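You operate a simulated robot arm through the tools that you are given. There is no shell and no other tool. Be economical: measure what you need, move in short steps, check, and stop when the job is done.

You run a simulated two-armed robot. Do the job below in one go: nothing can be reset, and whatever is moved stays where it is left.

Task
Leak-test the fuel tank at 0.30 bar and tighten the nut that foams.
Fine: shut the vent, pump, tighten, pump again till the green lamp lights; then open the vent and stand the test plug in its holder. Set down upright: test plug.

It is judged by the outcome, as a careful person would: the job done as asked, and still so three seconds after it is handed in. It fails if anything else is knocked over, pushed out of place, dropped, spilled or broken.

Robot
Two 6-joint arms with two-finger parallel grippers on one trunk, on a base that drives. Base frame: it is fixed to the floor where the robot stands at the start and does not move with it; the origin is under the middle of the robot, x ahead of it, y to its left, z up. Units: mm, rad, N and s.
The left shoulder is at the start at [-102, 177, 758], the right one opposite. With the tool pointing down near the work surface each hand reaches from about 120 to 720 mm from the robot's upright axis, wherever it stands, measured 20 degrees to its own side. Places, roughly: blue strap latch [200, 400, 700]; blue strap wheel [400, 500, 700]; blue union nut [100, 500, 500]; blue vent knob [600, 0, 800]; fuel tap [200, 400, 500]; green sender screw [300, 800, 700]; grey drain knob [0, 900, 400]; orange sender screw [400, 800, 700]; plug holder [500, 200, 700]; red cap knob [200, 600, 700]; red pump knob [500, 300, 800]; white sender screw [300, 700, 700]; white union nut [100, 600, 500]; yellow strap latch [0, 900, 700]; yellow strap wheel [300, 1000, 700]; yellow union nut [0, 800, 500]. Payload 1.57 kg a hand.
Tool frame (each hand has its own): the origin (TCP) lies between the finger pads and is the grasp point; the fingertips stand 30 mm ahead of it; z points along the fingers, y is the line along which they close. Largest opening 80 mm; finger width 17, thickness 12; the body of the gripper, 40 by 82 mm, starts 80 mm behind the TCP.
Orientation is that of the tool frame in the base frame, as a unit quaternion [x, y, z, w]. With the fingers straight down and closing along the base's y, the tool's x points along the base's -x, its y along +y and its z along -z.

Tools
- The arms move only by the tool send_rows. It takes "left_steps", "right_steps" or both (then of equal length, played together; a hand with none holds still); each is a list of rows, each an object of numbers (a shift or turn left out is 0, a gripper value left out holds the last): "dx", "dy", "dz": the shift along the tool's x, y, z in units of 30 mm (1.0 is 30 mm); "rx", "ry", "rz": the turn, a rotation vector about the tool's x, y, z in units of 5 degrees (1.0 is 5 degrees); "grip": the gripper command, from -1 (shut) to 1 (fully open), values between in proportion. In form: [{"dx": .., "dy": .., "dz": .., "rx": .., "ry": .., "rz": .., "grip": ..}, ...]. A call has 1 to 10 rows; each row shifts and turns the commanded pose from where the row before left it, along the tool's axes as they then stand. A call with a number of a shift or a turn outside -1 to 1 is refused whole. A row lasts 0.2 s, in which the tool goes at most 50 mm and 0.15 rad; a call with a longer step from one row to the next is refused whole, and so is a gripper value outside its range. Where a pose cannot be reached the arm comes as near as it can. A force on the tool above 40 N (or 10 N above the force at the start of the call, whichever is more), or a blocked arm, ends the call early, and 0.2 s more pass. Each finger travels about 72 mm/s and halts on what it meets, pressing with about 20 N; the grip force reading is that of the motor and also rises with nothing between the fingers. The clock runs only during rows and for 0.2 s after the last one: add rows that do not move to give the fingers time. The reply holds the time, the measured pose of the TCP, the force on the tool along the base axes, the opening and the grip force, in the units named above and with some noise, with the torque about the TCP (base axes, N m) and any sound that the robot's microphone picked up.
- Cameras (640 x 400 px; columns grow to the right, rows downward): "scene" is now at [27.8, 32.2, 1471.6]; the picture's right is [0.44, -0.90, 0.00], its down [-0.71, -0.35, -0.62] and it looks along [0.55, 0.27, -0.79] (base axes); focal length 289 px, centre (320, 200). "left" rides on the left gripper at [72, 7, -122] in its tool frame; the picture's right is [-0.09, 1.00, 0.00], its down [-0.84, -0.08, -0.54] and it looks along [-0.54, -0.05, 0.84] (tool axes); focal length 238 px, centre (320, 200). "right" rides on the right gripper at [72, -7, -122] in its tool frame; the picture's right is [0.09, 1.00, 0.00], its down [-0.84, 0.08, -0.54] and it looks along [-0.54, 0.05, 0.84] (tool axes); focal length 238 px, centre (320, 200). There is no depth. A picture from a camera that has moved, and an enlarged one, comes with that camera's place and axes in the base frame and with its lens.
- get_image(camera): a new picture of that camera. It takes no simulated time.
- move_column(by): slides the trunk up (or, below 0, down) by that many mm; the arms and the scene camera ride with it, the base frame stays. It gives what a move gives, with no picture.
- roll_base(legs): drives the robot by 1 to 6 legs, each [ahead, left, turn to the left] in mm, mm and rad, along the robot's own axes; the way and the turn of a leg run together, so that a leg with both is an arc; at most 1500 mm and 3.142 rad a leg. The arms and the cameras ride along, it lands a little off, and it stops where it bumps. It gives what a move gives.
- aim_head(pan, tilt): turns the head with the scene camera to pan (to the left, within 2.496 rad either way) and tilt (down, from -0.506 to 1.204), counted from straight ahead of the robot. It gives what a move gives.
- enlarge(camera, box): a new picture of the part [left, top, right, bottom] of that camera's present view, enlarged. It takes no simulated time.
- sign_off(): hands the job in; it is judged then, once.

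Work in short steps. Places have to be worked out from the pictures, the camera data and where the tool is seen: move nearer, look again, correct. Check each grasp and each placing, and mend what went wrong. You have 120 turns and 100 pictures in all, those below and enlarged ones among them. Open the grippers and draw the arms clear of the work before you hand the job in, unless the task says otherwise; then end with one line.

The tools are called as name(argument=value, ...) on one line, values as JSON. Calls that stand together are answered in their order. send_rows: Moves the arms, as the interface text tells. Its arguments: {"type":"object","properties":{"left_steps":{"type":"array","items":{"type":"object","properties":{"dx":{"type":"number"},"dy":{"type":"number"},"dz":{"type":"number"},"rx":{"type":"number"},"ry":{"type":"number"},"rz":{"type":"number"},"grip":{"type":"number"}}}},"right_steps":{"type":"array","items":{"type":"object","properties":{"dx":{"type":"number"},"dy":{"type":"number"},"dz":{"type":"number"},"rx":{"type":"number"},"ry":{"type":"number"},"rz":{"type":"number"},"grip":{"type":"number"}}}}},"required":[]} The other tools are called the same way: move_column (by) slides the trunk up or down; roll_base (legs) drives the base; aim_head (pan, tilt) turns the head that bears the scene camera; get_image (camera) takes a picture; enlarge (camera, box) takes an enlarged picture of a part of a camera's view; sign_off () hands the job in.

At the start:

```text
time: 0.0
left_eef_pos: [257.1, 379.0, 1115.7]
left_orientation: [0.0, 1.0, 0.0, 0.0]
left_wrist_force: [1.0, -0.3, 0.9]
left_ft_torque: [-0.04, -0.04, 0.0]
left_finger_gap: 80.0
left_finger_force: 0.1
right_eef_pos: [413.6, 13.5, 1139.7]
right_orientation: [0.0, 1.0, 0.0, 0.0]
right_wrist_force: [0.3, 0.3, 0.9]
right_ft_torque: [-0.01, 0.0, 0.0]
right_finger_gap: 79.8
right_finger_force: 0.1
trunk travel left (down, up): [-200.0, 128.0]
robot x, y, heading: [2.1, 3.6, -0.003]
head pan, tilt: [0.461, 0.908]
```

scene: 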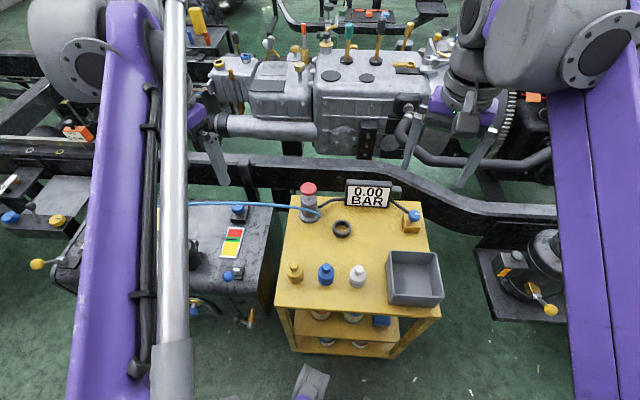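
right: 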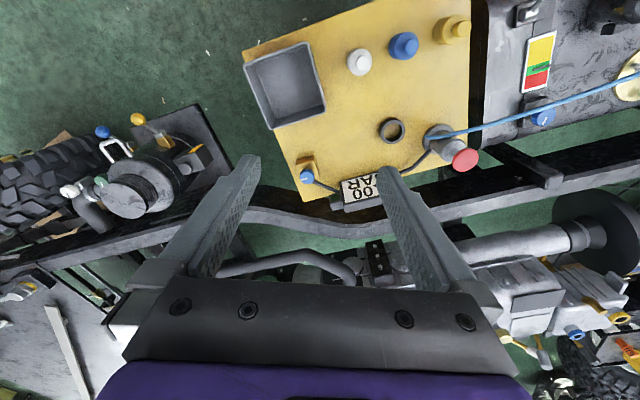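
left: 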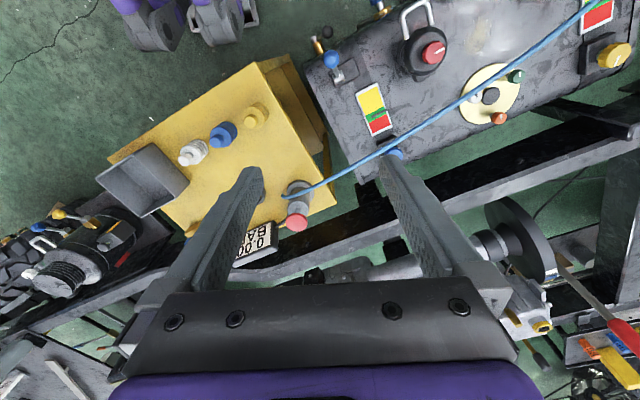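

I'll look around first: the head is turned toward the tank on the left.

aim_head(pan=1.1, tilt=0.9)

get_image(camera="scene")

enlarge(camera="left", box=[300, 0, 640, 200])

```text
time: 1.0
left_eef_pos: [257.5, 379.5, 1115.8]
left_orientation: [-0.001, 1.0, 0.001, 0.0]
left_wrist_force: [0.2, 0.2, 0.1]
left_ft_torque: [-0.02, 0.03, 0.03]
left_finger_gap: 80.1
left_finger_force: 0.1
right_eef_pos: [412.3, 13.5, 1138.8]
right_orientation: [0.0, 1.0, 0.0, 0.0]
right_wrist_force: [-0.9, -0.6, -0.9]
right_ft_torque: [-0.01, 0.03, -0.02]
right_finger_gap: 80.2
right_finger_force: 0.1
trunk travel left (down, up): [-200.0, 128.0]
robot x, y, heading: [-3.1, 0.6, 0.003]
head pan, tilt: [1.1, 0.901]
```

```text
96 pictures are left
camera scene: at [-5.2, 66.1, 1472.1], right [0.89, -0.45, 0.0], down [-0.36, -0.7, -0.62], along [0.28, 0.55, -0.78], focal length 289 px, centre (320, 200)
```

scene: 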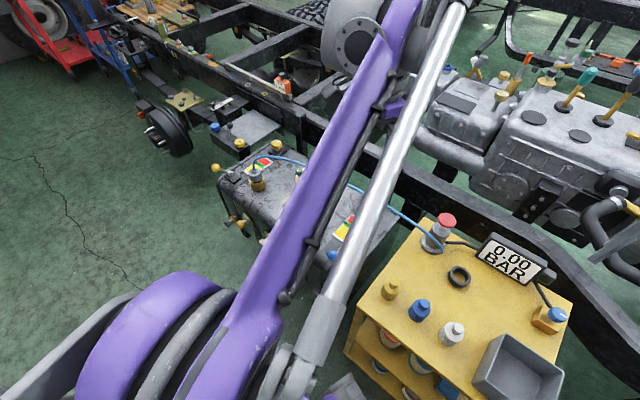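

```text
1.88 times, centred on (470, 100) of left
camera zoom: at [185.4, 385.0, 1237.0], right [0.09, 1.0, 0.0], down [0.84, -0.08, 0.54], along [0.54, -0.05, -0.84], focal length 449 px, centre (38, 388)
```

zoom: 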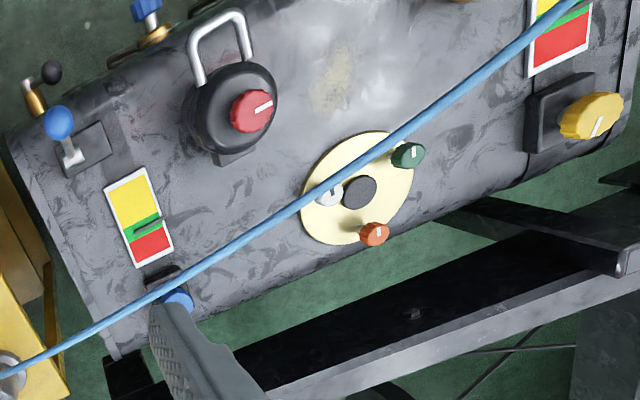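

The plug at the far end of the tank appears connected to the cart by the blue hose. I zoom in on the cart from both arms' views to find the vent and pump.

enlarge(camera="right", box=[240, 60, 500, 222])

aim_head(pan=0.2, tilt=0.85)

get_image(camera="scene")

enlarge(camera="scene", box=[180, 140, 400, 277])

```text
2.46 times, centred on (370, 141) of right
camera zoom: at [342.0, 5.5, 1260.5], right [-0.09, 1.0, 0.0], down [0.84, 0.08, 0.54], along [0.54, 0.05, -0.84], focal length 587 px, centre (197, 345)
```

zoom: 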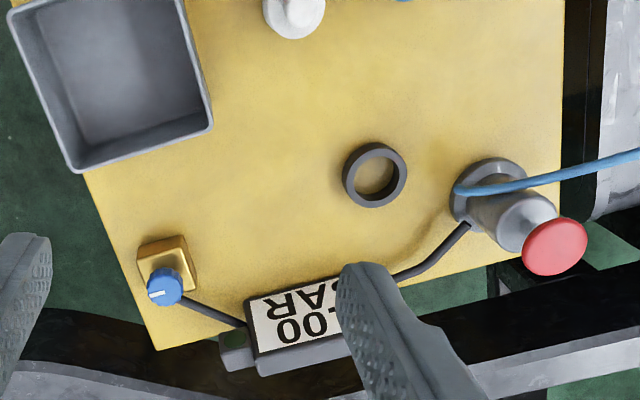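

```text
time: 2.2
left_eef_pos: [258.6, 378.2, 1116.0]
left_orientation: [0.0, 1.0, 0.0, 0.0]
left_wrist_force: [-0.1, 0.3, -0.1]
left_ft_torque: [-0.01, -0.02, 0.0]
left_finger_gap: 80.0
left_finger_force: 0.1
right_eef_pos: [413.4, 12.8, 1138.8]
right_orientation: [0.001, 1.0, 0.0, 0.0]
right_wrist_force: [-0.4, -0.3, -0.4]
right_ft_torque: [-0.03, -0.01, 0.03]
right_finger_gap: 79.8
right_finger_force: 0.2
trunk travel left (down, up): [-200.0, 128.0]
robot x, y, heading: [0.7, 3.3, 0.002]
head pan, tilt: [0.201, 0.85]
```

```text
93 pictures are left
camera scene: at [37.1, 14.5, 1476.0], right [0.2, -0.98, 0.0], down [-0.74, -0.15, -0.66], along [0.65, 0.13, -0.75], focal length 289 px, centre (320, 200)
```

scene: 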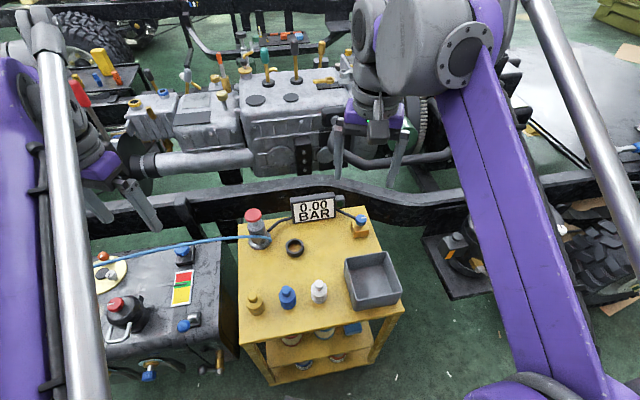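

```text
2.91 times, centred on (290, 208) of scene
camera zoom: at [37.1, 14.5, 1476.0], right [0.2, -0.98, 0.0], down [-0.74, -0.15, -0.66], along [0.65, 0.13, -0.75], focal length 842 px, centre (407, 175)
```

zoom: 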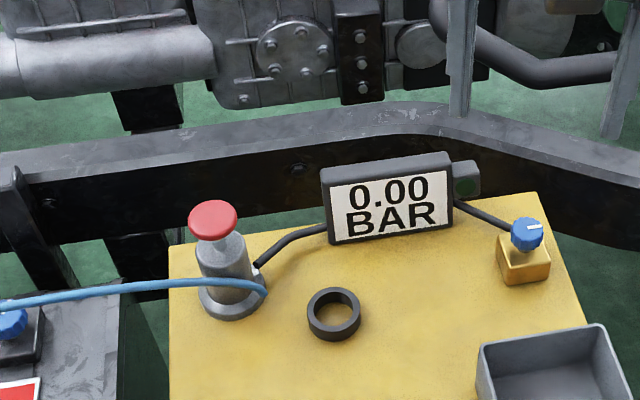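

Vent knob triangulates to about (604, -4, ~760). I bring the right hand above it to look closer.

send_rows(right_steps=[{"dx": -0.6, "dy": -0.055, "dz": 0.75}, {"dx": -0.6, "dy": -0.055, "dz": 0.75}, {"dx": -0.6, "dy": -0.055, "dz": 0.75}, {"dx": -0.6, "dy": -0.055, "dz": 0.75}, {"dx": -0.6, "dy": -0.055, "dz": 0.75}, {"dx": -0.6, "dy": -0.055, "dz": 0.75}, {"dx": -0.6, "dy": -0.055, "dz": 0.75}, {"dx": -0.6, "dy": -0.055, "dz": 0.75}, {"dx": -0.6, "dy": -0.055, "dz": 0.75}, {"dx": -0.6, "dy": -0.055, "dz": 0.75}])

get_image(camera="right")

get_image(camera="scene")

```text
time: 4.4
left_eef_pos: [259.0, 378.9, 1116.0]
left_orientation: [0.001, 1.0, 0.0, 0.0]
left_wrist_force: [-0.5, -0.2, -0.2]
left_ft_torque: [0.02, 0.01, 0.01]
left_finger_gap: 80.1
left_finger_force: 0.1
right_eef_pos: [593.6, -5.1, 913.0]
right_orientation: [0.0, 1.0, 0.0, 0.0]
right_wrist_force: [0.2, -0.1, -0.6]
right_ft_torque: [0.03, 0.01, -0.01]
right_finger_gap: 80.3
right_finger_force: 0.0
trunk travel left (down, up): [-200.0, 128.0]
robot x, y, heading: [-2.1, 4.5, -0.003]
head pan, tilt: [0.201, 0.85]
```

```text
91 pictures are left
camera right: at [522.9, -11.7, 1034.7], right [-0.09, 1.0, 0.0], down [0.84, 0.08, 0.54], along [0.54, 0.05, -0.84], focal length 238 px, centre (320, 200)
```

right: 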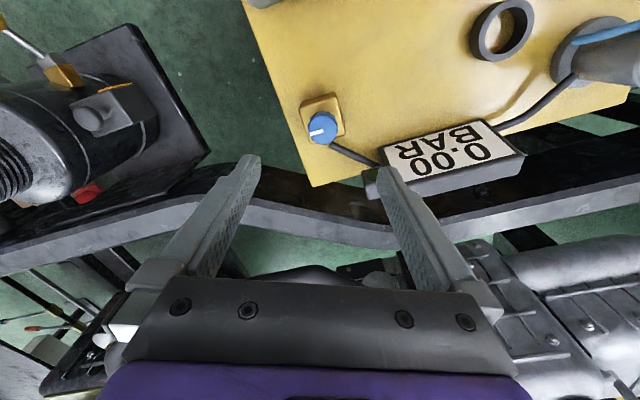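

```text
90 pictures are left
camera scene: at [37.9, 14.4, 1476.0], right [0.2, -0.98, 0.0], down [-0.74, -0.15, -0.66], along [0.65, 0.13, -0.75], focal length 289 px, centre (320, 200)
```

scene: 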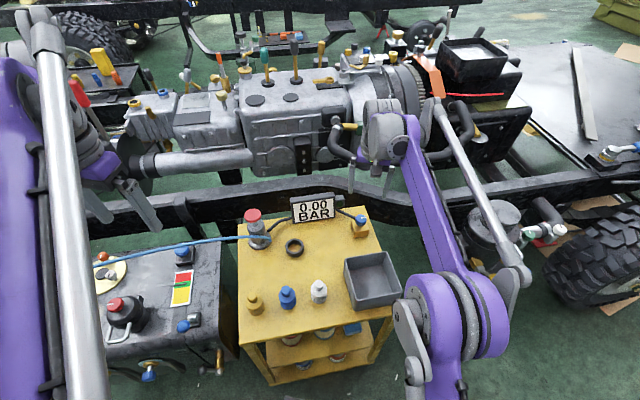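

Vent triangulates to (603, -1, 755). I pre-turn the right wrist 45° counter-clockwise and come down above it, then look for markings.

send_rows(right_steps=[{"rz": -1, "dz": 0.2}, {"rz": -1, "dz": 0.2}, {"rz": -1, "dz": 0.2}, {"rz": -1, "dz": 0.2}, {"rz": -1, "dz": 0.2}, {"rz": -1, "dz": 0.2}, {"rz": -1, "dz": 0.2}, {"rz": -1, "dz": 0.2}, {"rz": -1, "dz": 0.2}, {"grip": 0.5}])

get_image(camera="right")

enlarge(camera="scene", box=[280, 180, 400, 255])

```text
time: 6.6
left_eef_pos: [258.1, 378.8, 1115.2]
left_orientation: [0.0, 1.0, 0.0, 0.0]
left_wrist_force: [0.2, -0.1, 0.0]
left_ft_torque: [-0.02, 0.0, 0.01]
left_finger_gap: 80.1
left_finger_force: 0.1
right_eef_pos: [593.7, -2.2, 860.3]
right_orientation: [-0.383, 0.924, 0.0, 0.0]
right_wrist_force: [-0.3, 0.0, 0.1]
right_ft_torque: [-0.01, 0.02, 0.0]
right_finger_gap: 59.8
right_finger_force: 0.0
trunk travel left (down, up): [-200.0, 128.0]
robot x, y, heading: [-0.5, 0.0, 0.001]
head pan, tilt: [0.201, 0.85]
```

```text
89 pictures are left
camera right: at [548.0, -59.3, 981.5], right [-0.77, 0.64, 0.0], down [0.54, 0.65, 0.54], along [0.35, 0.42, -0.84], focal length 238 px, centre (320, 200)
```

right: 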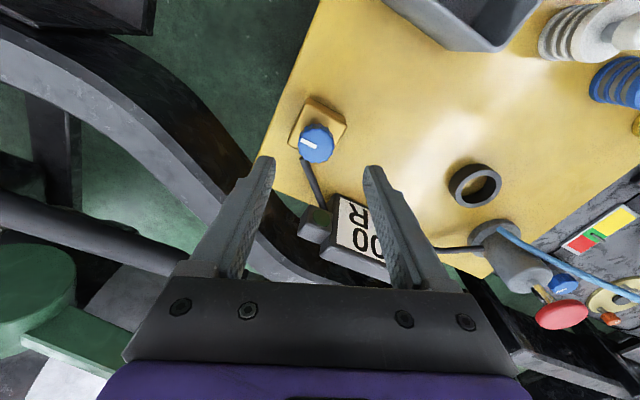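

```text
5.33 times, centred on (340, 218) of scene
camera zoom: at [37.1, 14.5, 1476.0], right [0.2, -0.98, 0.0], down [-0.74, -0.15, -0.66], along [0.65, 0.13, -0.75], focal length 1544 px, centre (213, 107)
```

zoom: 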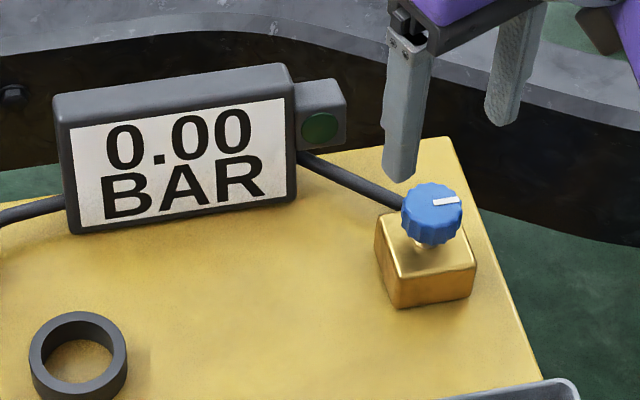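

Knob is about 36 mm wide at (602, 0), top z≈760. I lower the fingers around it to TCP z≈772.

send_rows(right_steps=[{"dx": -0.24, "dy": -0.14, "grip": 0.6}, {"dz": 0.7}, {"dz": 0.7}, {"dz": 0.7}, {"dz": 0.4}, {"dz": 0.4}])

get_image(camera="right")

enlarge(camera="scene", box=[280, 180, 400, 255])

```text
time: 8.0
left_eef_pos: [257.2, 379.1, 1115.8]
left_orientation: [0.0, 1.0, 0.0, 0.0]
left_wrist_force: [-0.5, 0.4, 1.0]
left_ft_torque: [-0.01, -0.02, 0.02]
left_finger_gap: 80.1
left_finger_force: 0.1
right_eef_pos: [602.5, 0.0, 772.8]
right_orientation: [-0.383, 0.924, -0.001, 0.001]
right_wrist_force: [0.7, 0.3, -0.1]
right_ft_torque: [-0.02, 0.0, 0.0]
right_finger_gap: 63.9
right_finger_force: 0.1
trunk travel left (down, up): [-200.0, 128.0]
robot x, y, heading: [-0.4, 1.8, 0.002]
head pan, tilt: [0.201, 0.85]
```

```text
87 pictures are left
camera right: at [556.2, -57.1, 894.6], right [-0.77, 0.64, 0.0], down [0.54, 0.65, 0.54], along [0.35, 0.42, -0.84], focal length 238 px, centre (320, 200)
```

right: 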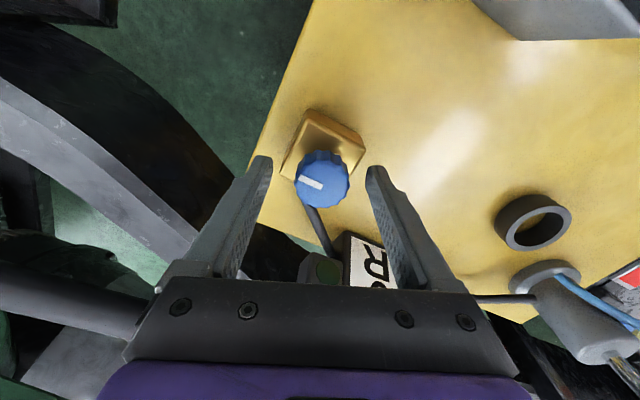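

```text
5.33 times, centred on (340, 218) of scene
camera zoom: at [37.3, 14.5, 1476.0], right [0.2, -0.98, 0.0], down [-0.74, -0.15, -0.66], along [0.65, 0.13, -0.75], focal length 1544 px, centre (213, 107)
```

zoom: 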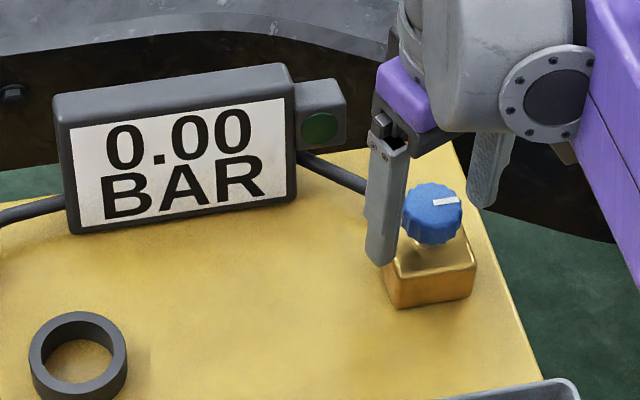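

Fingers straddle the knob, centred. I close on it.

send_rows(right_steps=[{"grip": 0.0}, {"grip": -0.4}, {"grip": -0.6}, {}])

```text
time: 9.0
left_eef_pos: [258.5, 380.2, 1115.9]
left_orientation: [0.001, 1.0, 0.0, 0.0]
left_wrist_force: [-0.5, 0.0, -0.4]
left_ft_torque: [-0.03, 0.03, 0.04]
left_finger_gap: 79.4
left_finger_force: 0.1
right_eef_pos: [600.2, 1.2, 773.5]
right_orientation: [-0.383, 0.924, 0.0, 0.0]
right_wrist_force: [-7.7, 5.4, -0.5]
right_ft_torque: [0.19, -0.05, 0.03]
right_finger_gap: 33.3
right_finger_force: 19.9
trunk travel left (down, up): [-200.0, 128.0]
robot x, y, heading: [-0.5, -0.2, 0.005]
head pan, tilt: [0.201, 0.85]
```

Gripped, 33 mm; I recentre by 2.5 mm to relieve the side force and turn clockwise gradually.

send_rows(right_steps=[{"dy": 0.08}, {"rz": 1}, {"rz": 1}, {"rz": 1}, {"rz": 1}])

enlarge(camera="scene", box=[280, 180, 400, 255])

```text
time: 10.2
left_eef_pos: [258.5, 378.8, 1115.2]
left_orientation: [0.0, 1.0, 0.0, -0.001]
left_wrist_force: [-0.1, -0.2, -0.2]
left_ft_torque: [0.0, 0.01, 0.01]
left_finger_gap: 79.9
left_finger_force: 0.0
right_eef_pos: [599.4, -0.3, 772.5]
right_orientation: [-0.216, 0.976, 0.0, 0.001]
right_wrist_force: [13.2, -1.6, 7.5]
right_ft_torque: [0.25, -0.16, -0.04]
right_finger_gap: 33.1
right_finger_force: 20.0
trunk travel left (down, up): [-200.0, 128.0]
robot x, y, heading: [-1.4, -2.3, -0.001]
head pan, tilt: [0.201, 0.85]
```

```text
5.33 times, centred on (340, 218) of scene
camera zoom: at [37.9, 14.2, 1476.1], right [0.2, -0.98, 0.0], down [-0.74, -0.15, -0.66], along [0.65, 0.13, -0.75], focal length 1544 px, centre (213, 107)
```

zoom: 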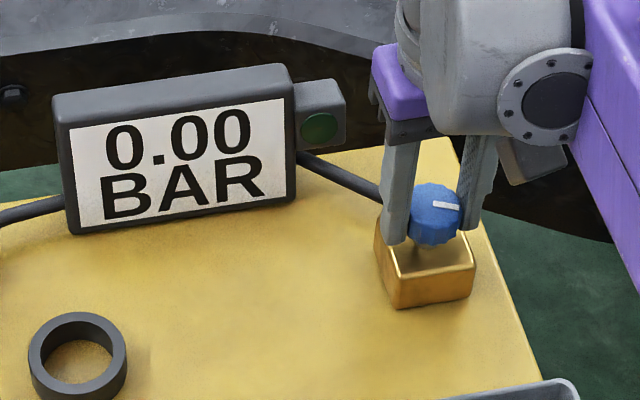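

The mark has turned a little, so it moves with me at low torque. I continue.

send_rows(right_steps=[{"rz": 1}, {"rz": 1}, {"rz": 1}, {"rz": 1}, {"rz": 1}, {"rz": 1}, {"rz": 1}])

enlarge(camera="scene", box=[280, 180, 400, 255])

```text
time: 11.8
left_eef_pos: [258.1, 378.3, 1115.4]
left_orientation: [0.001, 1.0, -0.001, -0.001]
left_wrist_force: [0.0, 0.2, 0.3]
left_ft_torque: [-0.01, -0.02, -0.01]
left_finger_gap: 80.0
left_finger_force: 0.0
right_eef_pos: [599.9, 1.5, 773.5]
right_orientation: [0.088, 0.996, 0.0, 0.0]
right_wrist_force: [6.5, -7.7, 4.1]
right_ft_torque: [-0.21, 0.04, 0.0]
right_finger_gap: 32.9
right_finger_force: 20.1
trunk travel left (down, up): [-200.0, 128.0]
robot x, y, heading: [4.6, 2.2, -0.003]
head pan, tilt: [0.201, 0.85]
```

```text
5.33 times, centred on (340, 218) of scene
camera zoom: at [37.6, 13.7, 1476.0], right [0.2, -0.98, 0.0], down [-0.74, -0.15, -0.66], along [0.65, 0.13, -0.75], focal length 1544 px, centre (213, 107)
```

zoom: 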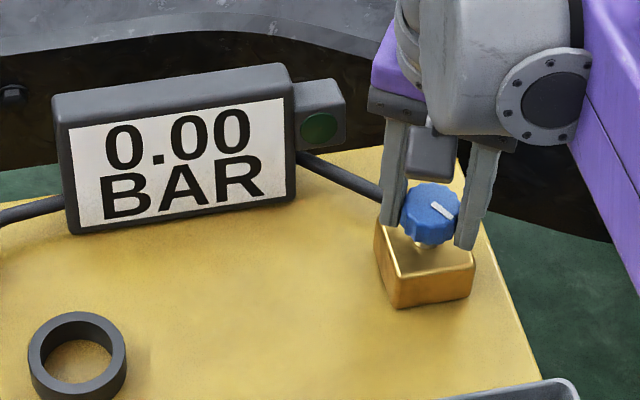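

Turning smoothly; total about 55°. I continue clockwise.

send_rows(right_steps=[{"rz": 1}, {"rz": 1}, {"rz": 1}, {"rz": 1}, {"rz": 1}, {"rz": 1}, {"rz": 1}, {}])

enlarge(camera="scene", box=[280, 180, 400, 255])

```text
time: 13.6
left_eef_pos: [258.2, 377.9, 1115.6]
left_orientation: [-0.001, 1.0, 0.0, 0.0]
left_wrist_force: [-1.0, -0.8, 1.1]
left_ft_torque: [-0.03, -0.03, -0.01]
left_finger_gap: 79.8
left_finger_force: 0.1
right_eef_pos: [599.1, 1.4, 772.7]
right_orientation: [0.383, 0.924, 0.0, -0.002]
right_wrist_force: [2.4, -3.1, 0.7]
right_ft_torque: [0.02, -0.01, 0.22]
right_finger_gap: 33.2
right_finger_force: 19.8
trunk travel left (down, up): [-200.0, 128.0]
robot x, y, heading: [0.3, 2.2, 0.001]
head pan, tilt: [0.201, 0.85]
```

```text
5.33 times, centred on (340, 218) of scene
camera zoom: at [37.4, 14.1, 1476.0], right [0.2, -0.98, 0.0], down [-0.74, -0.15, -0.66], along [0.65, 0.13, -0.75], focal length 1544 px, centre (213, 107)
```

zoom: 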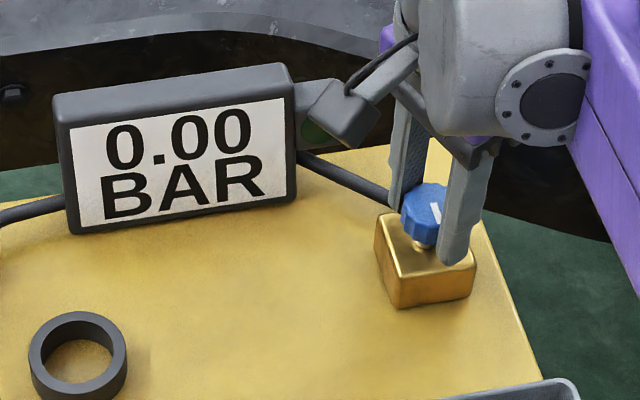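

Torque now reads 0.22 N·m, possibly the stop. I check the mark in the hand view.

enlarge(camera="right", box=[240, 100, 400, 200])

send_rows(right_steps=[{"rz": 1}, {}])

enlarge(camera="right", box=[240, 100, 400, 200])

```text
4.00 times, centred on (320, 150) of right
camera zoom: at [544.7, 46.3, 894.3], right [0.64, 0.77, 0.0], down [0.65, -0.54, 0.54], along [0.42, -0.35, -0.84], focal length 953 px, centre (320, 400)
```

zoom: 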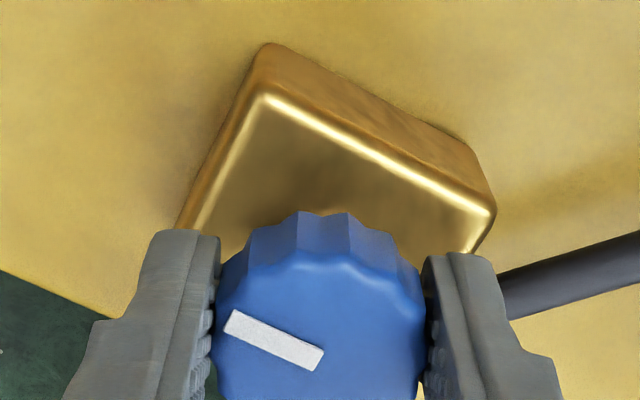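

```text
time: 14.2
left_eef_pos: [259.0, 378.8, 1115.5]
left_orientation: [0.0, 1.0, 0.0, 0.0]
left_wrist_force: [0.0, 0.2, -0.5]
left_ft_torque: [0.01, 0.02, -0.03]
left_finger_gap: 79.9
left_finger_force: 0.0
right_eef_pos: [601.4, 2.4, 772.6]
right_orientation: [0.423, 0.906, 0.001, -0.001]
right_wrist_force: [-4.0, 1.1, -0.9]
right_ft_torque: [0.15, 0.07, 0.19]
right_finger_gap: 33.8
right_finger_force: 20.3
trunk travel left (down, up): [-200.0, 128.0]
robot x, y, heading: [2.5, -3.2, -0.001]
head pan, tilt: [0.201, 0.85]
```

```text
4.00 times, centred on (320, 150) of right
camera zoom: at [548.7, 51.4, 894.5], right [0.7, 0.71, 0.0], down [0.6, -0.59, 0.54], along [0.38, -0.38, -0.84], focal length 953 px, centre (320, 400)
```

zoom: 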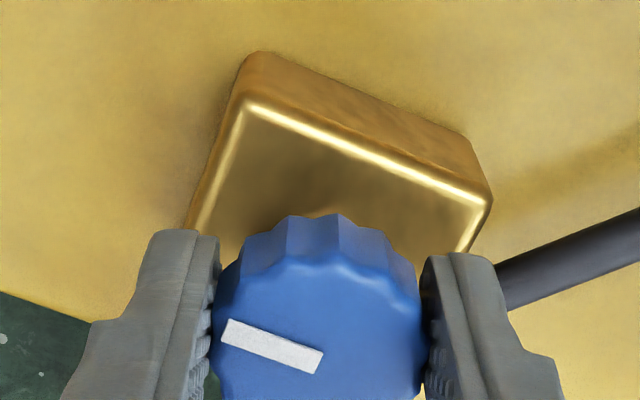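

The mark stays put while the hand slips, so the vent is at its stop (shut). I release and raise the right hand, and bring the left hand above the pump knob at about (492, 293, 847).

send_rows(right_steps=[{"grip": 0.6}, {"grip": 0.8}, {"grip": 0.8}, {"dz": -1}, {"dz": -1}, {"dz": -1}, {"dz": -1}, {"rz": -1}, {"rz": -1}, {"rz": -1}], left_steps=[{"dx": -0.78, "dy": -0.287, "dz": 0.6}, {"dx": -0.78, "dy": -0.287, "dz": 0.6}, {"dx": -0.78, "dy": -0.287, "dz": 0.6}, {"dx": -0.78, "dy": -0.287, "dz": 0.6}, {"dx": -0.78, "dy": -0.287, "dz": 0.6}, {"dx": -0.78, "dy": -0.287, "dz": 0.6}, {"dx": -0.78, "dy": -0.287, "dz": 0.6}, {"dx": -0.78, "dy": -0.287, "dz": 0.6}, {"dx": -0.78, "dy": -0.287, "dz": 0.6}, {"dx": -0.78, "dy": -0.287, "dz": 0.6}])

get_image(camera="left")

get_image(camera="scene")

```text
time: 16.4
left_eef_pos: [493.3, 293.7, 934.7]
left_orientation: [0.0, 1.0, -0.001, 0.0]
left_wrist_force: [0.4, 0.7, 0.3]
left_ft_torque: [0.01, -0.01, -0.01]
left_finger_gap: 79.9
left_finger_force: 0.0
right_eef_pos: [601.1, -0.9, 892.3]
right_orientation: [0.3, 0.954, 0.001, 0.0]
right_wrist_force: [0.1, 0.2, -0.1]
right_ft_torque: [0.02, 0.01, -0.01]
right_finger_gap: 71.9
right_finger_force: 0.1
trunk travel left (down, up): [-200.0, 128.0]
robot x, y, heading: [1.4, -2.0, -0.002]
head pan, tilt: [0.201, 0.85]
```

```text
80 pictures are left
camera left: at [420.5, 299.6, 1055.4], right [0.09, 1.0, 0.0], down [0.84, -0.08, 0.54], along [0.54, -0.05, -0.84], focal length 238 px, centre (320, 200)
```

left: 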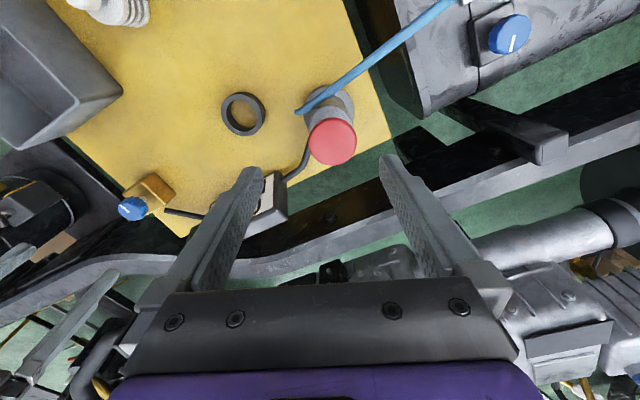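

```text
79 pictures are left
camera scene: at [38.0, 14.5, 1476.0], right [0.2, -0.98, 0.0], down [-0.74, -0.15, -0.66], along [0.65, 0.13, -0.75], focal length 289 px, centre (320, 200)
```

scene: 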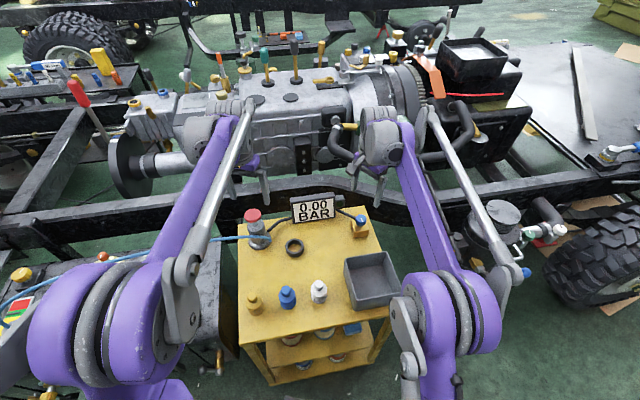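

Combining the three views the pump knob is near (504, 305, 825). I lower the left fingers around it.

send_rows(left_steps=[{"dx": -0.36, "dy": 0.37}, {"dz": 0.8}, {"dz": 0.8}, {"dz": 0.8}, {"dz": 0.5}, {"dz": 0.4}])

get_image(camera="left")

enlarge(camera="scene", box=[200, 160, 400, 285])

```text
time: 17.8
left_eef_pos: [502.5, 303.1, 836.1]
left_orientation: [-0.001, 1.0, 0.0, 0.0]
left_wrist_force: [-0.6, 0.2, 0.3]
left_ft_torque: [0.03, 0.02, -0.01]
left_finger_gap: 80.0
left_finger_force: 0.1
right_eef_pos: [599.7, 1.0, 893.5]
right_orientation: [0.301, 0.954, 0.0, 0.0]
right_wrist_force: [-0.4, -0.2, 0.5]
right_ft_torque: [-0.02, 0.0, 0.01]
right_finger_gap: 71.9
right_finger_force: 0.1
trunk travel left (down, up): [-200.0, 128.0]
robot x, y, heading: [-2.5, -1.9, -0.004]
head pan, tilt: [0.201, 0.85]
```

```text
78 pictures are left
camera left: at [430.6, 310.0, 957.8], right [0.09, 1.0, 0.0], down [0.84, -0.08, 0.54], along [0.54, -0.05, -0.84], focal length 238 px, centre (320, 200)
```

left: 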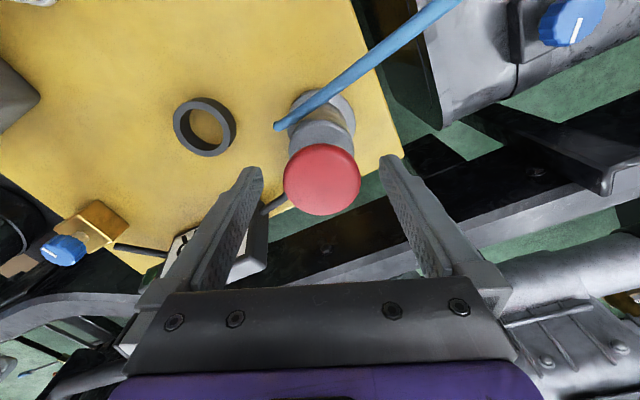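

```text
3.20 times, centred on (300, 222) of scene
camera zoom: at [37.2, 14.6, 1476.0], right [0.2, -0.98, 0.0], down [-0.74, -0.15, -0.66], along [0.65, 0.13, -0.75], focal length 926 px, centre (384, 128)
```

zoom: 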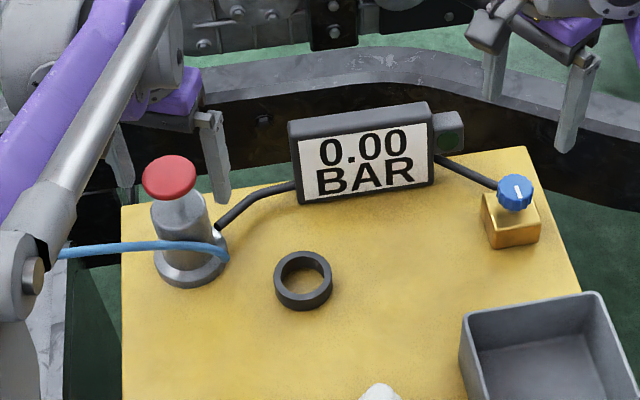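

Fingers are either side of the knob. I shift 4 mm back toward the robot, lower slightly, and grip it.

send_rows(left_steps=[{"dx": 0.15, "dy": 0.05, "dz": 0.1}, {"grip": 0.4}, {"grip": 0.0}, {"grip": -0.2}, {}])

get_image(camera="left")

```text
time: 19.0
left_eef_pos: [498.1, 305.4, 832.9]
left_orientation: [0.0, 1.0, 0.0, 0.001]
left_wrist_force: [-1.0, -1.2, 0.2]
left_ft_torque: [-0.02, -0.06, 0.11]
left_finger_gap: 47.2
left_finger_force: 20.1
right_eef_pos: [600.2, -0.4, 893.2]
right_orientation: [0.302, 0.953, 0.0, 0.0]
right_wrist_force: [0.5, 0.2, 0.7]
right_ft_torque: [-0.02, 0.0, 0.0]
right_finger_gap: 72.0
right_finger_force: 0.0
trunk travel left (down, up): [-200.0, 128.0]
robot x, y, heading: [-2.8, -2.4, 0.003]
head pan, tilt: [0.201, 0.85]
```

```text
76 pictures are left
camera left: at [425.6, 311.4, 955.2], right [0.09, 1.0, 0.0], down [0.84, -0.08, 0.54], along [0.54, -0.05, -0.84], focal length 238 px, centre (320, 200)
```

left: 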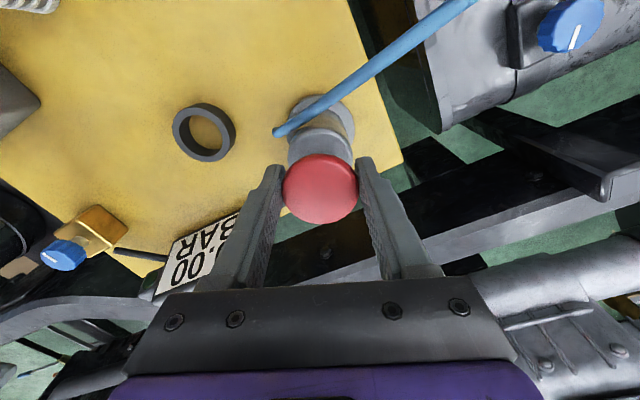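

Good grip, well centred, about 47 mm. I push down carefully.

send_rows(left_steps=[{"dz": 0.3}, {"dz": 0.3}, {"dz": 0.2}])

enlarge(camera="scene", box=[200, 160, 400, 285])

```text
time: 19.9
left_eef_pos: [498.1, 305.2, 813.7]
left_orientation: [0.0, 1.0, 0.001, 0.001]
left_wrist_force: [-1.1, -0.9, 17.8]
left_ft_torque: [-0.19, 0.07, 0.09]
left_finger_gap: 47.3
left_finger_force: 19.6
right_eef_pos: [599.0, 0.4, 893.5]
right_orientation: [0.301, 0.954, 0.0, 0.0]
right_wrist_force: [-0.2, 0.2, 0.4]
right_ft_torque: [-0.01, 0.0, 0.02]
right_finger_gap: 72.1
right_finger_force: 0.1
trunk travel left (down, up): [-200.0, 128.0]
robot x, y, heading: [-0.2, 2.5, -0.004]
head pan, tilt: [0.201, 0.85]
stopped in row 3 (left hand): the force on the tool passed its limit at 44 N (the readings are from after the stop); the commanded pose is now the measured one
```

```text
3.20 times, centred on (300, 222) of scene
camera zoom: at [35.8, 13.8, 1476.1], right [0.2, -0.98, 0.0], down [-0.74, -0.15, -0.66], along [0.65, 0.13, -0.75], focal length 926 px, centre (384, 128)
```

zoom: 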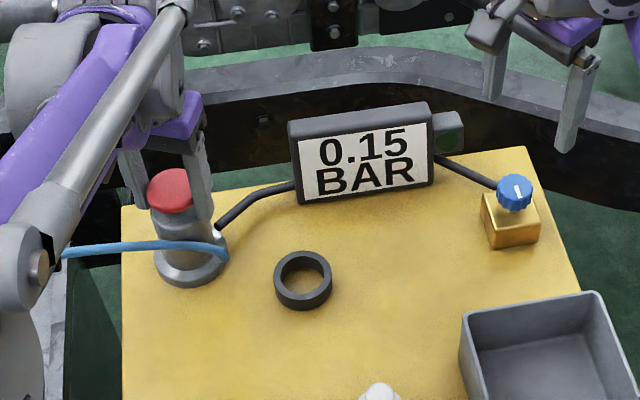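

One stroke gave 0.15 bar. I raise the knob 19 mm and do a second stroke of slightly less length than the stop.

send_rows(left_steps=[{"dz": -0.4}, {"dz": -0.26}, {}, {"dz": 0.35}, {"dz": 0.28}])

enlarge(camera="scene", box=[200, 160, 400, 285])

```text
time: 21.1
left_eef_pos: [498.1, 305.4, 814.3]
left_orientation: [-0.001, 1.0, 0.001, 0.002]
left_wrist_force: [-6.8, -3.5, 9.9]
left_ft_torque: [-0.24, 0.41, 0.1]
left_finger_gap: 46.9
left_finger_force: 20.1
right_eef_pos: [598.8, -0.1, 893.1]
right_orientation: [0.3, 0.954, 0.001, 0.001]
right_wrist_force: [-0.9, -0.9, 0.6]
right_ft_torque: [0.0, 0.0, 0.0]
right_finger_gap: 72.0
right_finger_force: 0.1
trunk travel left (down, up): [-200.0, 128.0]
robot x, y, heading: [-1.1, -2.3, -0.003]
head pan, tilt: [0.201, 0.85]
```

```text
3.20 times, centred on (300, 222) of scene
camera zoom: at [35.6, 13.6, 1476.1], right [0.2, -0.98, 0.0], down [-0.74, -0.15, -0.66], along [0.65, 0.13, -0.75], focal length 926 px, centre (384, 128)
```

zoom: 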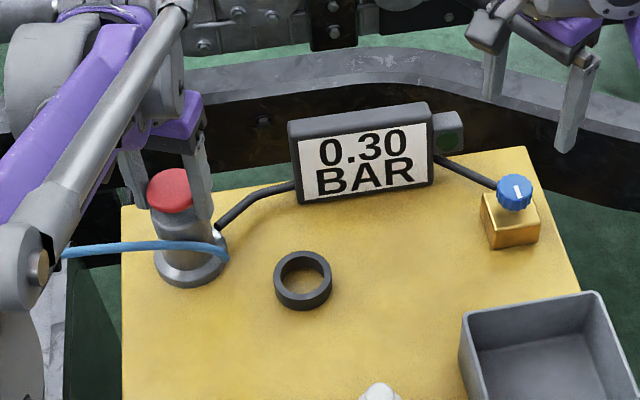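

0.30 bar reached. I release the knob, raise and draw back both hands, and look at the floor to the left and behind before driving.

send_rows(left_steps=[{"grip": 0.5}, {"grip": 1}, {"grip": 1}, {"dz": -1}, {"dz": -1}, {"dz": -1}, {"dz": -1, "dx": 1}, {"dz": -1, "dx": 1}, {"dz": -1, "dx": 1}, {"dz": -1, "dx": 1}], right_steps=[{}, {}, {}, {"dz": -1}, {"dz": -1}, {"dz": -1}, {"dz": -1}, {"dz": -1}, {}, {}])

aim_head(pan=2.0, tilt=0.7)

get_image(camera="scene")

```text
time: 23.3
left_eef_pos: [377.9, 304.7, 1023.7]
left_orientation: [0.0, 1.0, 0.001, 0.003]
left_wrist_force: [0.0, 0.5, 0.3]
left_ft_torque: [0.0, 0.03, -0.02]
left_finger_gap: 80.1
left_finger_force: 0.1
right_eef_pos: [578.3, -5.3, 1000.6]
right_orientation: [0.301, 0.954, 0.0, 0.0]
right_wrist_force: [1.0, 1.1, -0.1]
right_ft_torque: [-0.01, -0.01, -0.02]
right_finger_gap: 72.1
right_finger_force: 0.1
right hand out of reach, approached as far as the arm can: row 6, 7, 8
trunk travel left (down, up): [-200.0, 128.0]
robot x, y, heading: [0.7, -0.2, -0.0]
head pan, tilt: [0.201, 0.85]
```

```text
time: 25.1
left_eef_pos: [379.1, 304.9, 1021.6]
left_orientation: [0.0, 1.0, 0.0, 0.002]
left_wrist_force: [0.2, -0.1, -0.4]
left_ft_torque: [-0.04, -0.01, -0.02]
left_finger_gap: 80.0
left_finger_force: 0.0
right_eef_pos: [579.0, -5.1, 999.7]
right_orientation: [0.301, 0.954, 0.0, 0.0]
right_wrist_force: [-0.2, -0.3, -0.7]
right_ft_torque: [-0.03, 0.02, -0.01]
right_finger_gap: 71.9
right_finger_force: 0.0
trunk travel left (down, up): [-200.0, 128.0]
robot x, y, heading: [3.9, -2.4, 0.002]
head pan, tilt: [2.0, 0.7]
```

```text
73 pictures are left
camera scene: at [-74.7, 76.2, 1488.3], right [0.91, 0.42, 0.0], down [0.27, -0.59, -0.76], along [-0.32, 0.7, -0.64], focal length 289 px, centre (320, 200)
```

scene: 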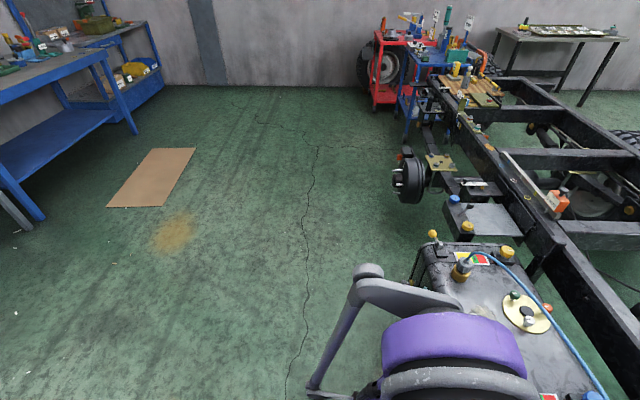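

The floor is clear. I drive back, left, and turn to face the tank's front side.

roll_base(legs=[[-400, 0, 0], [0, 430, 0], [0, 0, 0.38]])

aim_head(pan=0.0, tilt=0.95)

get_image(camera="scene")

```text
time: 32.6
left_eef_pos: [-160.3, 849.6, 1023.8]
left_orientation: [-0.186, 0.982, 0.001, 0.002]
left_wrist_force: [-0.5, 0.2, 1.4]
left_ft_torque: [-0.02, 0.01, 0.0]
left_finger_gap: 79.9
left_finger_force: 0.0
right_eef_pos: [139.7, 633.7, 1000.1]
right_orientation: [0.118, 0.993, 0.001, 0.0]
right_wrist_force: [0.4, -0.3, -0.5]
right_ft_torque: [0.0, -0.01, 0.01]
right_finger_gap: 71.7
right_finger_force: 0.1
trunk travel left (down, up): [-200.0, 128.0]
robot x, y, heading: [-398.2, 426.2, 0.378]
head pan, tilt: [2.0, 0.7]
```

```text
time: 34.5
left_eef_pos: [-158.4, 848.9, 1022.7]
left_orientation: [-0.186, 0.983, 0.0, 0.001]
left_wrist_force: [0.6, -0.1, 0.0]
left_ft_torque: [0.02, -0.02, -0.01]
left_finger_gap: 80.0
left_finger_force: 0.0
right_eef_pos: [139.8, 633.3, 1000.0]
right_orientation: [0.118, 0.993, 0.0, -0.001]
right_wrist_force: [0.1, 0.9, -0.9]
right_ft_torque: [-0.05, 0.02, -0.03]
right_finger_gap: 72.2
right_finger_force: 0.0
trunk travel left (down, up): [-200.0, 128.0]
robot x, y, heading: [-397.1, 426.7, 0.375]
head pan, tilt: [0.0, 0.949]
```

```text
72 pictures are left
camera scene: at [-368.9, 438.0, 1468.5], right [0.37, -0.93, 0.0], down [-0.76, -0.3, -0.58], along [0.54, 0.21, -0.81], focal length 289 px, centre (320, 200)
```

scene: 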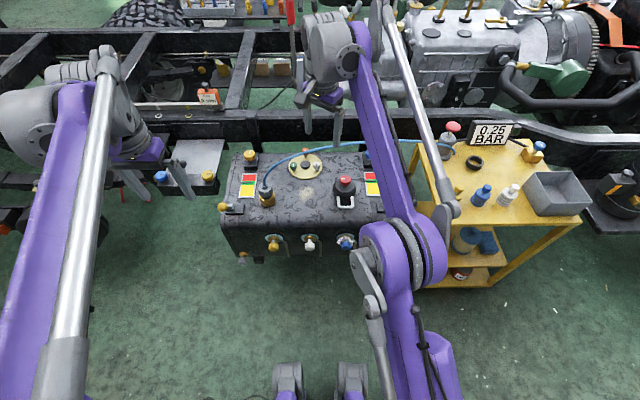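

The gauge reads 0.25 (leaking). I zoom onto the three union nuts.

enlarge(camera="scene", box=[230, 215, 390, 275])

enlarge(camera="scene", box=[210, 140, 400, 258])

```text
4.00 times, centred on (310, 245) of scene
camera zoom: at [-368.9, 438.0, 1468.5], right [0.37, -0.93, 0.0], down [-0.76, -0.3, -0.58], along [0.54, 0.21, -0.81], focal length 1158 px, centre (360, 20)
```

zoom: 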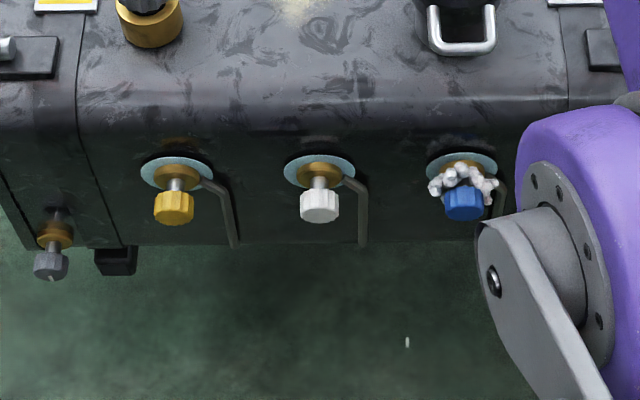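

```text
3.37 times, centred on (305, 199) of scene
camera zoom: at [-368.9, 438.0, 1468.5], right [0.37, -0.93, 0.0], down [-0.76, -0.3, -0.58], along [0.54, 0.21, -0.81], focal length 975 px, centre (370, 203)
```

zoom: 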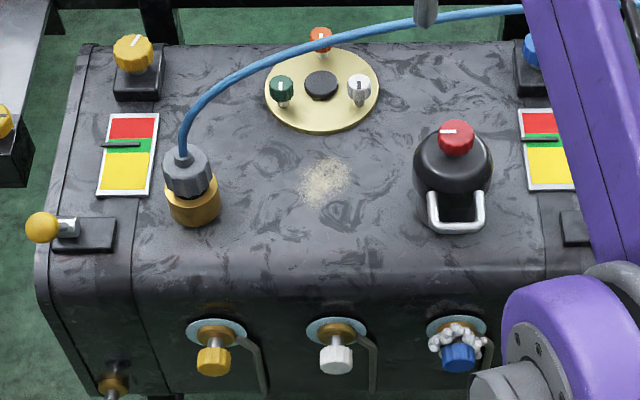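

The blue nut is foaming. I bring the right hand back in front of the robot and align its wrist, staying high for now.

send_rows(right_steps=[{"rz": -1}, {"rz": -1}, {"rz": -1}, {"rz": -1}, {"rz": -1}, {"rz": -1}, {"rz": -1}, {"dx": 1}, {"dx": 1}, {"dx": 1}])

send_rows(right_steps=[{"dx": 0.8, "dy": -0.44}, {"dx": 0.8, "dy": -0.44}, {"dx": 0.8, "dy": -0.44}, {"dx": 0.8, "dy": -0.44}, {"dx": 0.8, "dy": -0.44}, {"dx": 0.8, "dy": -0.44}, {"dx": 0.8, "dy": -0.44}, {"dx": 0.8, "dy": -0.44}, {"dz": 1}, {"dz": 1}])

```text
time: 36.7
left_eef_pos: [-160.9, 849.0, 1024.2]
left_orientation: [-0.186, 0.983, 0.001, 0.003]
left_wrist_force: [-0.3, -0.6, 0.4]
left_ft_torque: [0.01, 0.0, 0.02]
left_finger_gap: 80.0
left_finger_force: 0.0
right_eef_pos: [53.7, 601.3, 1000.0]
right_orientation: [-0.186, 0.982, 0.0, 0.001]
right_wrist_force: [0.2, -0.1, 0.9]
right_ft_torque: [0.02, 0.01, -0.03]
right_finger_gap: 71.9
right_finger_force: 0.0
trunk travel left (down, up): [-200.0, 128.0]
robot x, y, heading: [-398.8, 422.1, 0.377]
head pan, tilt: [0.0, 0.949]
```

```text
time: 38.9
left_eef_pos: [-158.5, 849.9, 1023.8]
left_orientation: [-0.186, 0.982, 0.0, 0.002]
left_wrist_force: [1.0, -0.7, -0.5]
left_ft_torque: [0.0, 0.04, 0.02]
left_finger_gap: 80.1
left_finger_force: 0.1
right_eef_pos: [-84.0, 433.3, 940.5]
right_orientation: [-0.186, 0.982, 0.0, 0.0]
right_wrist_force: [0.4, -0.6, -0.2]
right_ft_torque: [0.0, 0.01, 0.0]
right_finger_gap: 72.1
right_finger_force: 0.0
trunk travel left (down, up): [-200.0, 128.0]
robot x, y, heading: [-402.0, 427.8, 0.378]
head pan, tilt: [0.0, 0.949]
```

I move 80 mm ahead at height and start pitching the tool toward horizontal.

send_rows(right_steps=[{"dx": -0.9, "dz": 1}, {"dx": -0.9, "dz": 1}, {"dx": -0.9, "dz": 0.6}, {"ry": -1}, {"ry": -1}, {"ry": -1}, {"ry": -1}, {"ry": -1}, {"ry": -1}])

send_rows(right_steps=[{"ry": -1}, {"ry": -1}, {"ry": -1}, {"ry": -1}, {"ry": -1}, {"ry": -1}, {"ry": -1}, {"ry": -1}, {"ry": -1}, {"ry": -1}])

get_image(camera="right")

```text
time: 40.9
left_eef_pos: [-158.9, 850.2, 1023.2]
left_orientation: [-0.187, 0.982, 0.0, 0.002]
left_wrist_force: [0.4, -0.1, -0.6]
left_ft_torque: [-0.01, 0.03, -0.02]
left_finger_gap: 80.1
left_finger_force: 0.1
right_eef_pos: [-9.1, 461.8, 862.1]
right_orientation: [-0.18, 0.949, 0.049, 0.255]
right_wrist_force: [0.0, -0.1, -0.5]
right_ft_torque: [-0.01, -0.02, -0.01]
right_finger_gap: 72.0
right_finger_force: 0.0
trunk travel left (down, up): [-200.0, 128.0]
robot x, y, heading: [-397.5, 425.4, 0.377]
head pan, tilt: [0.0, 0.949]
```

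```text
time: 43.1
left_eef_pos: [-157.7, 849.0, 1021.6]
left_orientation: [-0.187, 0.982, 0.0, 0.001]
left_wrist_force: [-0.6, -0.1, -0.7]
left_ft_torque: [-0.02, -0.03, 0.01]
left_finger_gap: 79.8
left_finger_force: 0.1
right_eef_pos: [-8.3, 463.1, 863.3]
right_orientation: [-0.143, 0.753, 0.12, 0.63]
right_wrist_force: [0.0, -0.1, -0.5]
right_ft_torque: [-0.02, 0.03, 0.01]
right_finger_gap: 72.0
right_finger_force: 0.0
trunk travel left (down, up): [-200.0, 128.0]
robot x, y, heading: [-402.9, 427.5, 0.374]
head pan, tilt: [0.0, 0.949]
```

```text
69 pictures are left
camera right: at [-128.5, 406.6, 813.8], right [-0.38, 0.92, -0.09], down [-0.39, -0.07, 0.92], along [0.84, 0.39, 0.38], focal length 238 px, centre (320, 200)
```

right: 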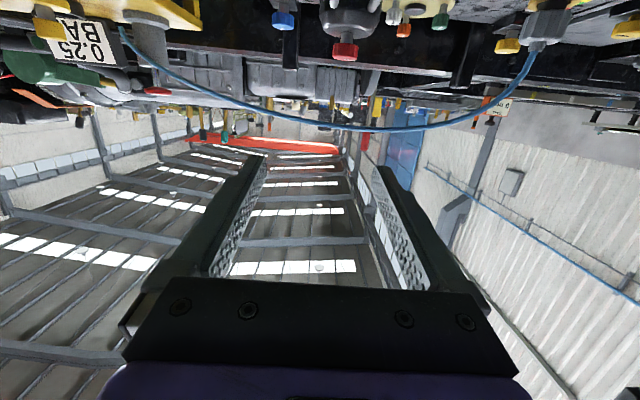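

The pitch works. I finish to horizontal and lower toward nut height.

send_rows(right_steps=[{"ry": -1}, {"ry": -1}, {"dx": 1}, {"dx": 1}, {"dx": 1}, {"dx": 1}, {"dx": 1}, {"dx": 1}, {"dx": 1}, {"dx": 1}])

send_rows(right_steps=[{"dx": 0.8}, {"dx": 0.8}, {"dx": 0.8}])

get_image(camera="right")

enlarge(camera="scene", box=[200, 150, 480, 325])

```text
time: 45.3
left_eef_pos: [-158.0, 849.2, 1022.9]
left_orientation: [-0.187, 0.982, 0.0, 0.001]
left_wrist_force: [0.0, -0.3, 0.0]
left_ft_torque: [0.0, 0.04, 0.01]
left_finger_gap: 80.0
left_finger_force: 0.1
right_eef_pos: [98.7, 528.3, 820.4]
right_orientation: [-0.132, 0.696, 0.131, 0.693]
right_wrist_force: [0.3, -0.3, -0.1]
right_ft_torque: [-0.01, 0.01, 0.02]
right_finger_gap: 72.1
right_finger_force: 0.0
right hand out of reach, approached as far as the arm can: row 1, 2, 3, 4, 5, 6, 7, 8, 9, 10
trunk travel left (down, up): [-200.0, 128.0]
robot x, y, heading: [-399.5, 429.0, 0.379]
head pan, tilt: [0.0, 0.949]
```

```text
time: 46.1
left_eef_pos: [-158.9, 849.9, 1022.9]
left_orientation: [-0.187, 0.982, 0.0, 0.001]
left_wrist_force: [0.1, 0.1, -0.2]
left_ft_torque: [0.0, -0.02, -0.01]
left_finger_gap: 80.0
left_finger_force: 0.0
right_eef_pos: [129.6, 547.5, 775.4]
right_orientation: [-0.132, 0.695, 0.132, 0.694]
right_wrist_force: [1.0, 0.8, 0.3]
right_ft_torque: [-0.02, 0.01, 0.02]
right_finger_gap: 72.0
right_finger_force: 0.2
right hand out of reach, approached as far as the arm can: row 1, 2, 3
trunk travel left (down, up): [-200.0, 128.0]
robot x, y, heading: [-403.1, 428.9, 0.379]
head pan, tilt: [0.0, 0.949]
```

```text
68 pictures are left
camera right: at [18.0, 496.1, 703.2], right [-0.36, 0.93, -0.09], down [-0.53, -0.13, 0.84], along [0.76, 0.35, 0.54], focal length 238 px, centre (320, 200)
```

right: 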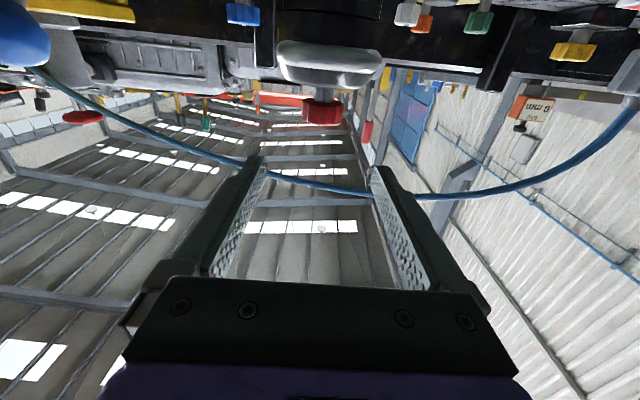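

```text
2.29 times, centred on (340, 238) of scene
camera zoom: at [-368.4, 438.2, 1468.5], right [0.37, -0.93, 0.0], down [-0.76, -0.3, -0.58], along [0.54, 0.21, -0.81], focal length 662 px, centre (274, 114)
```

zoom: 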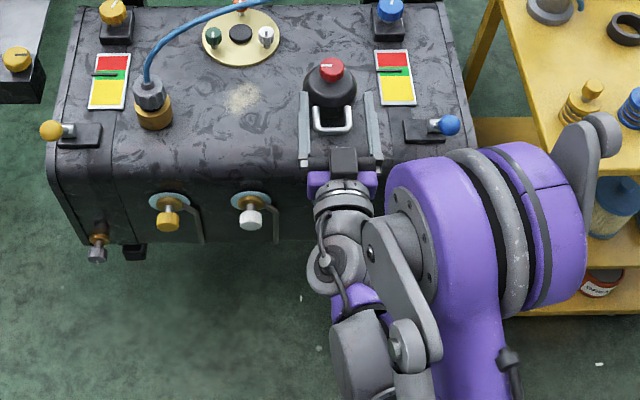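

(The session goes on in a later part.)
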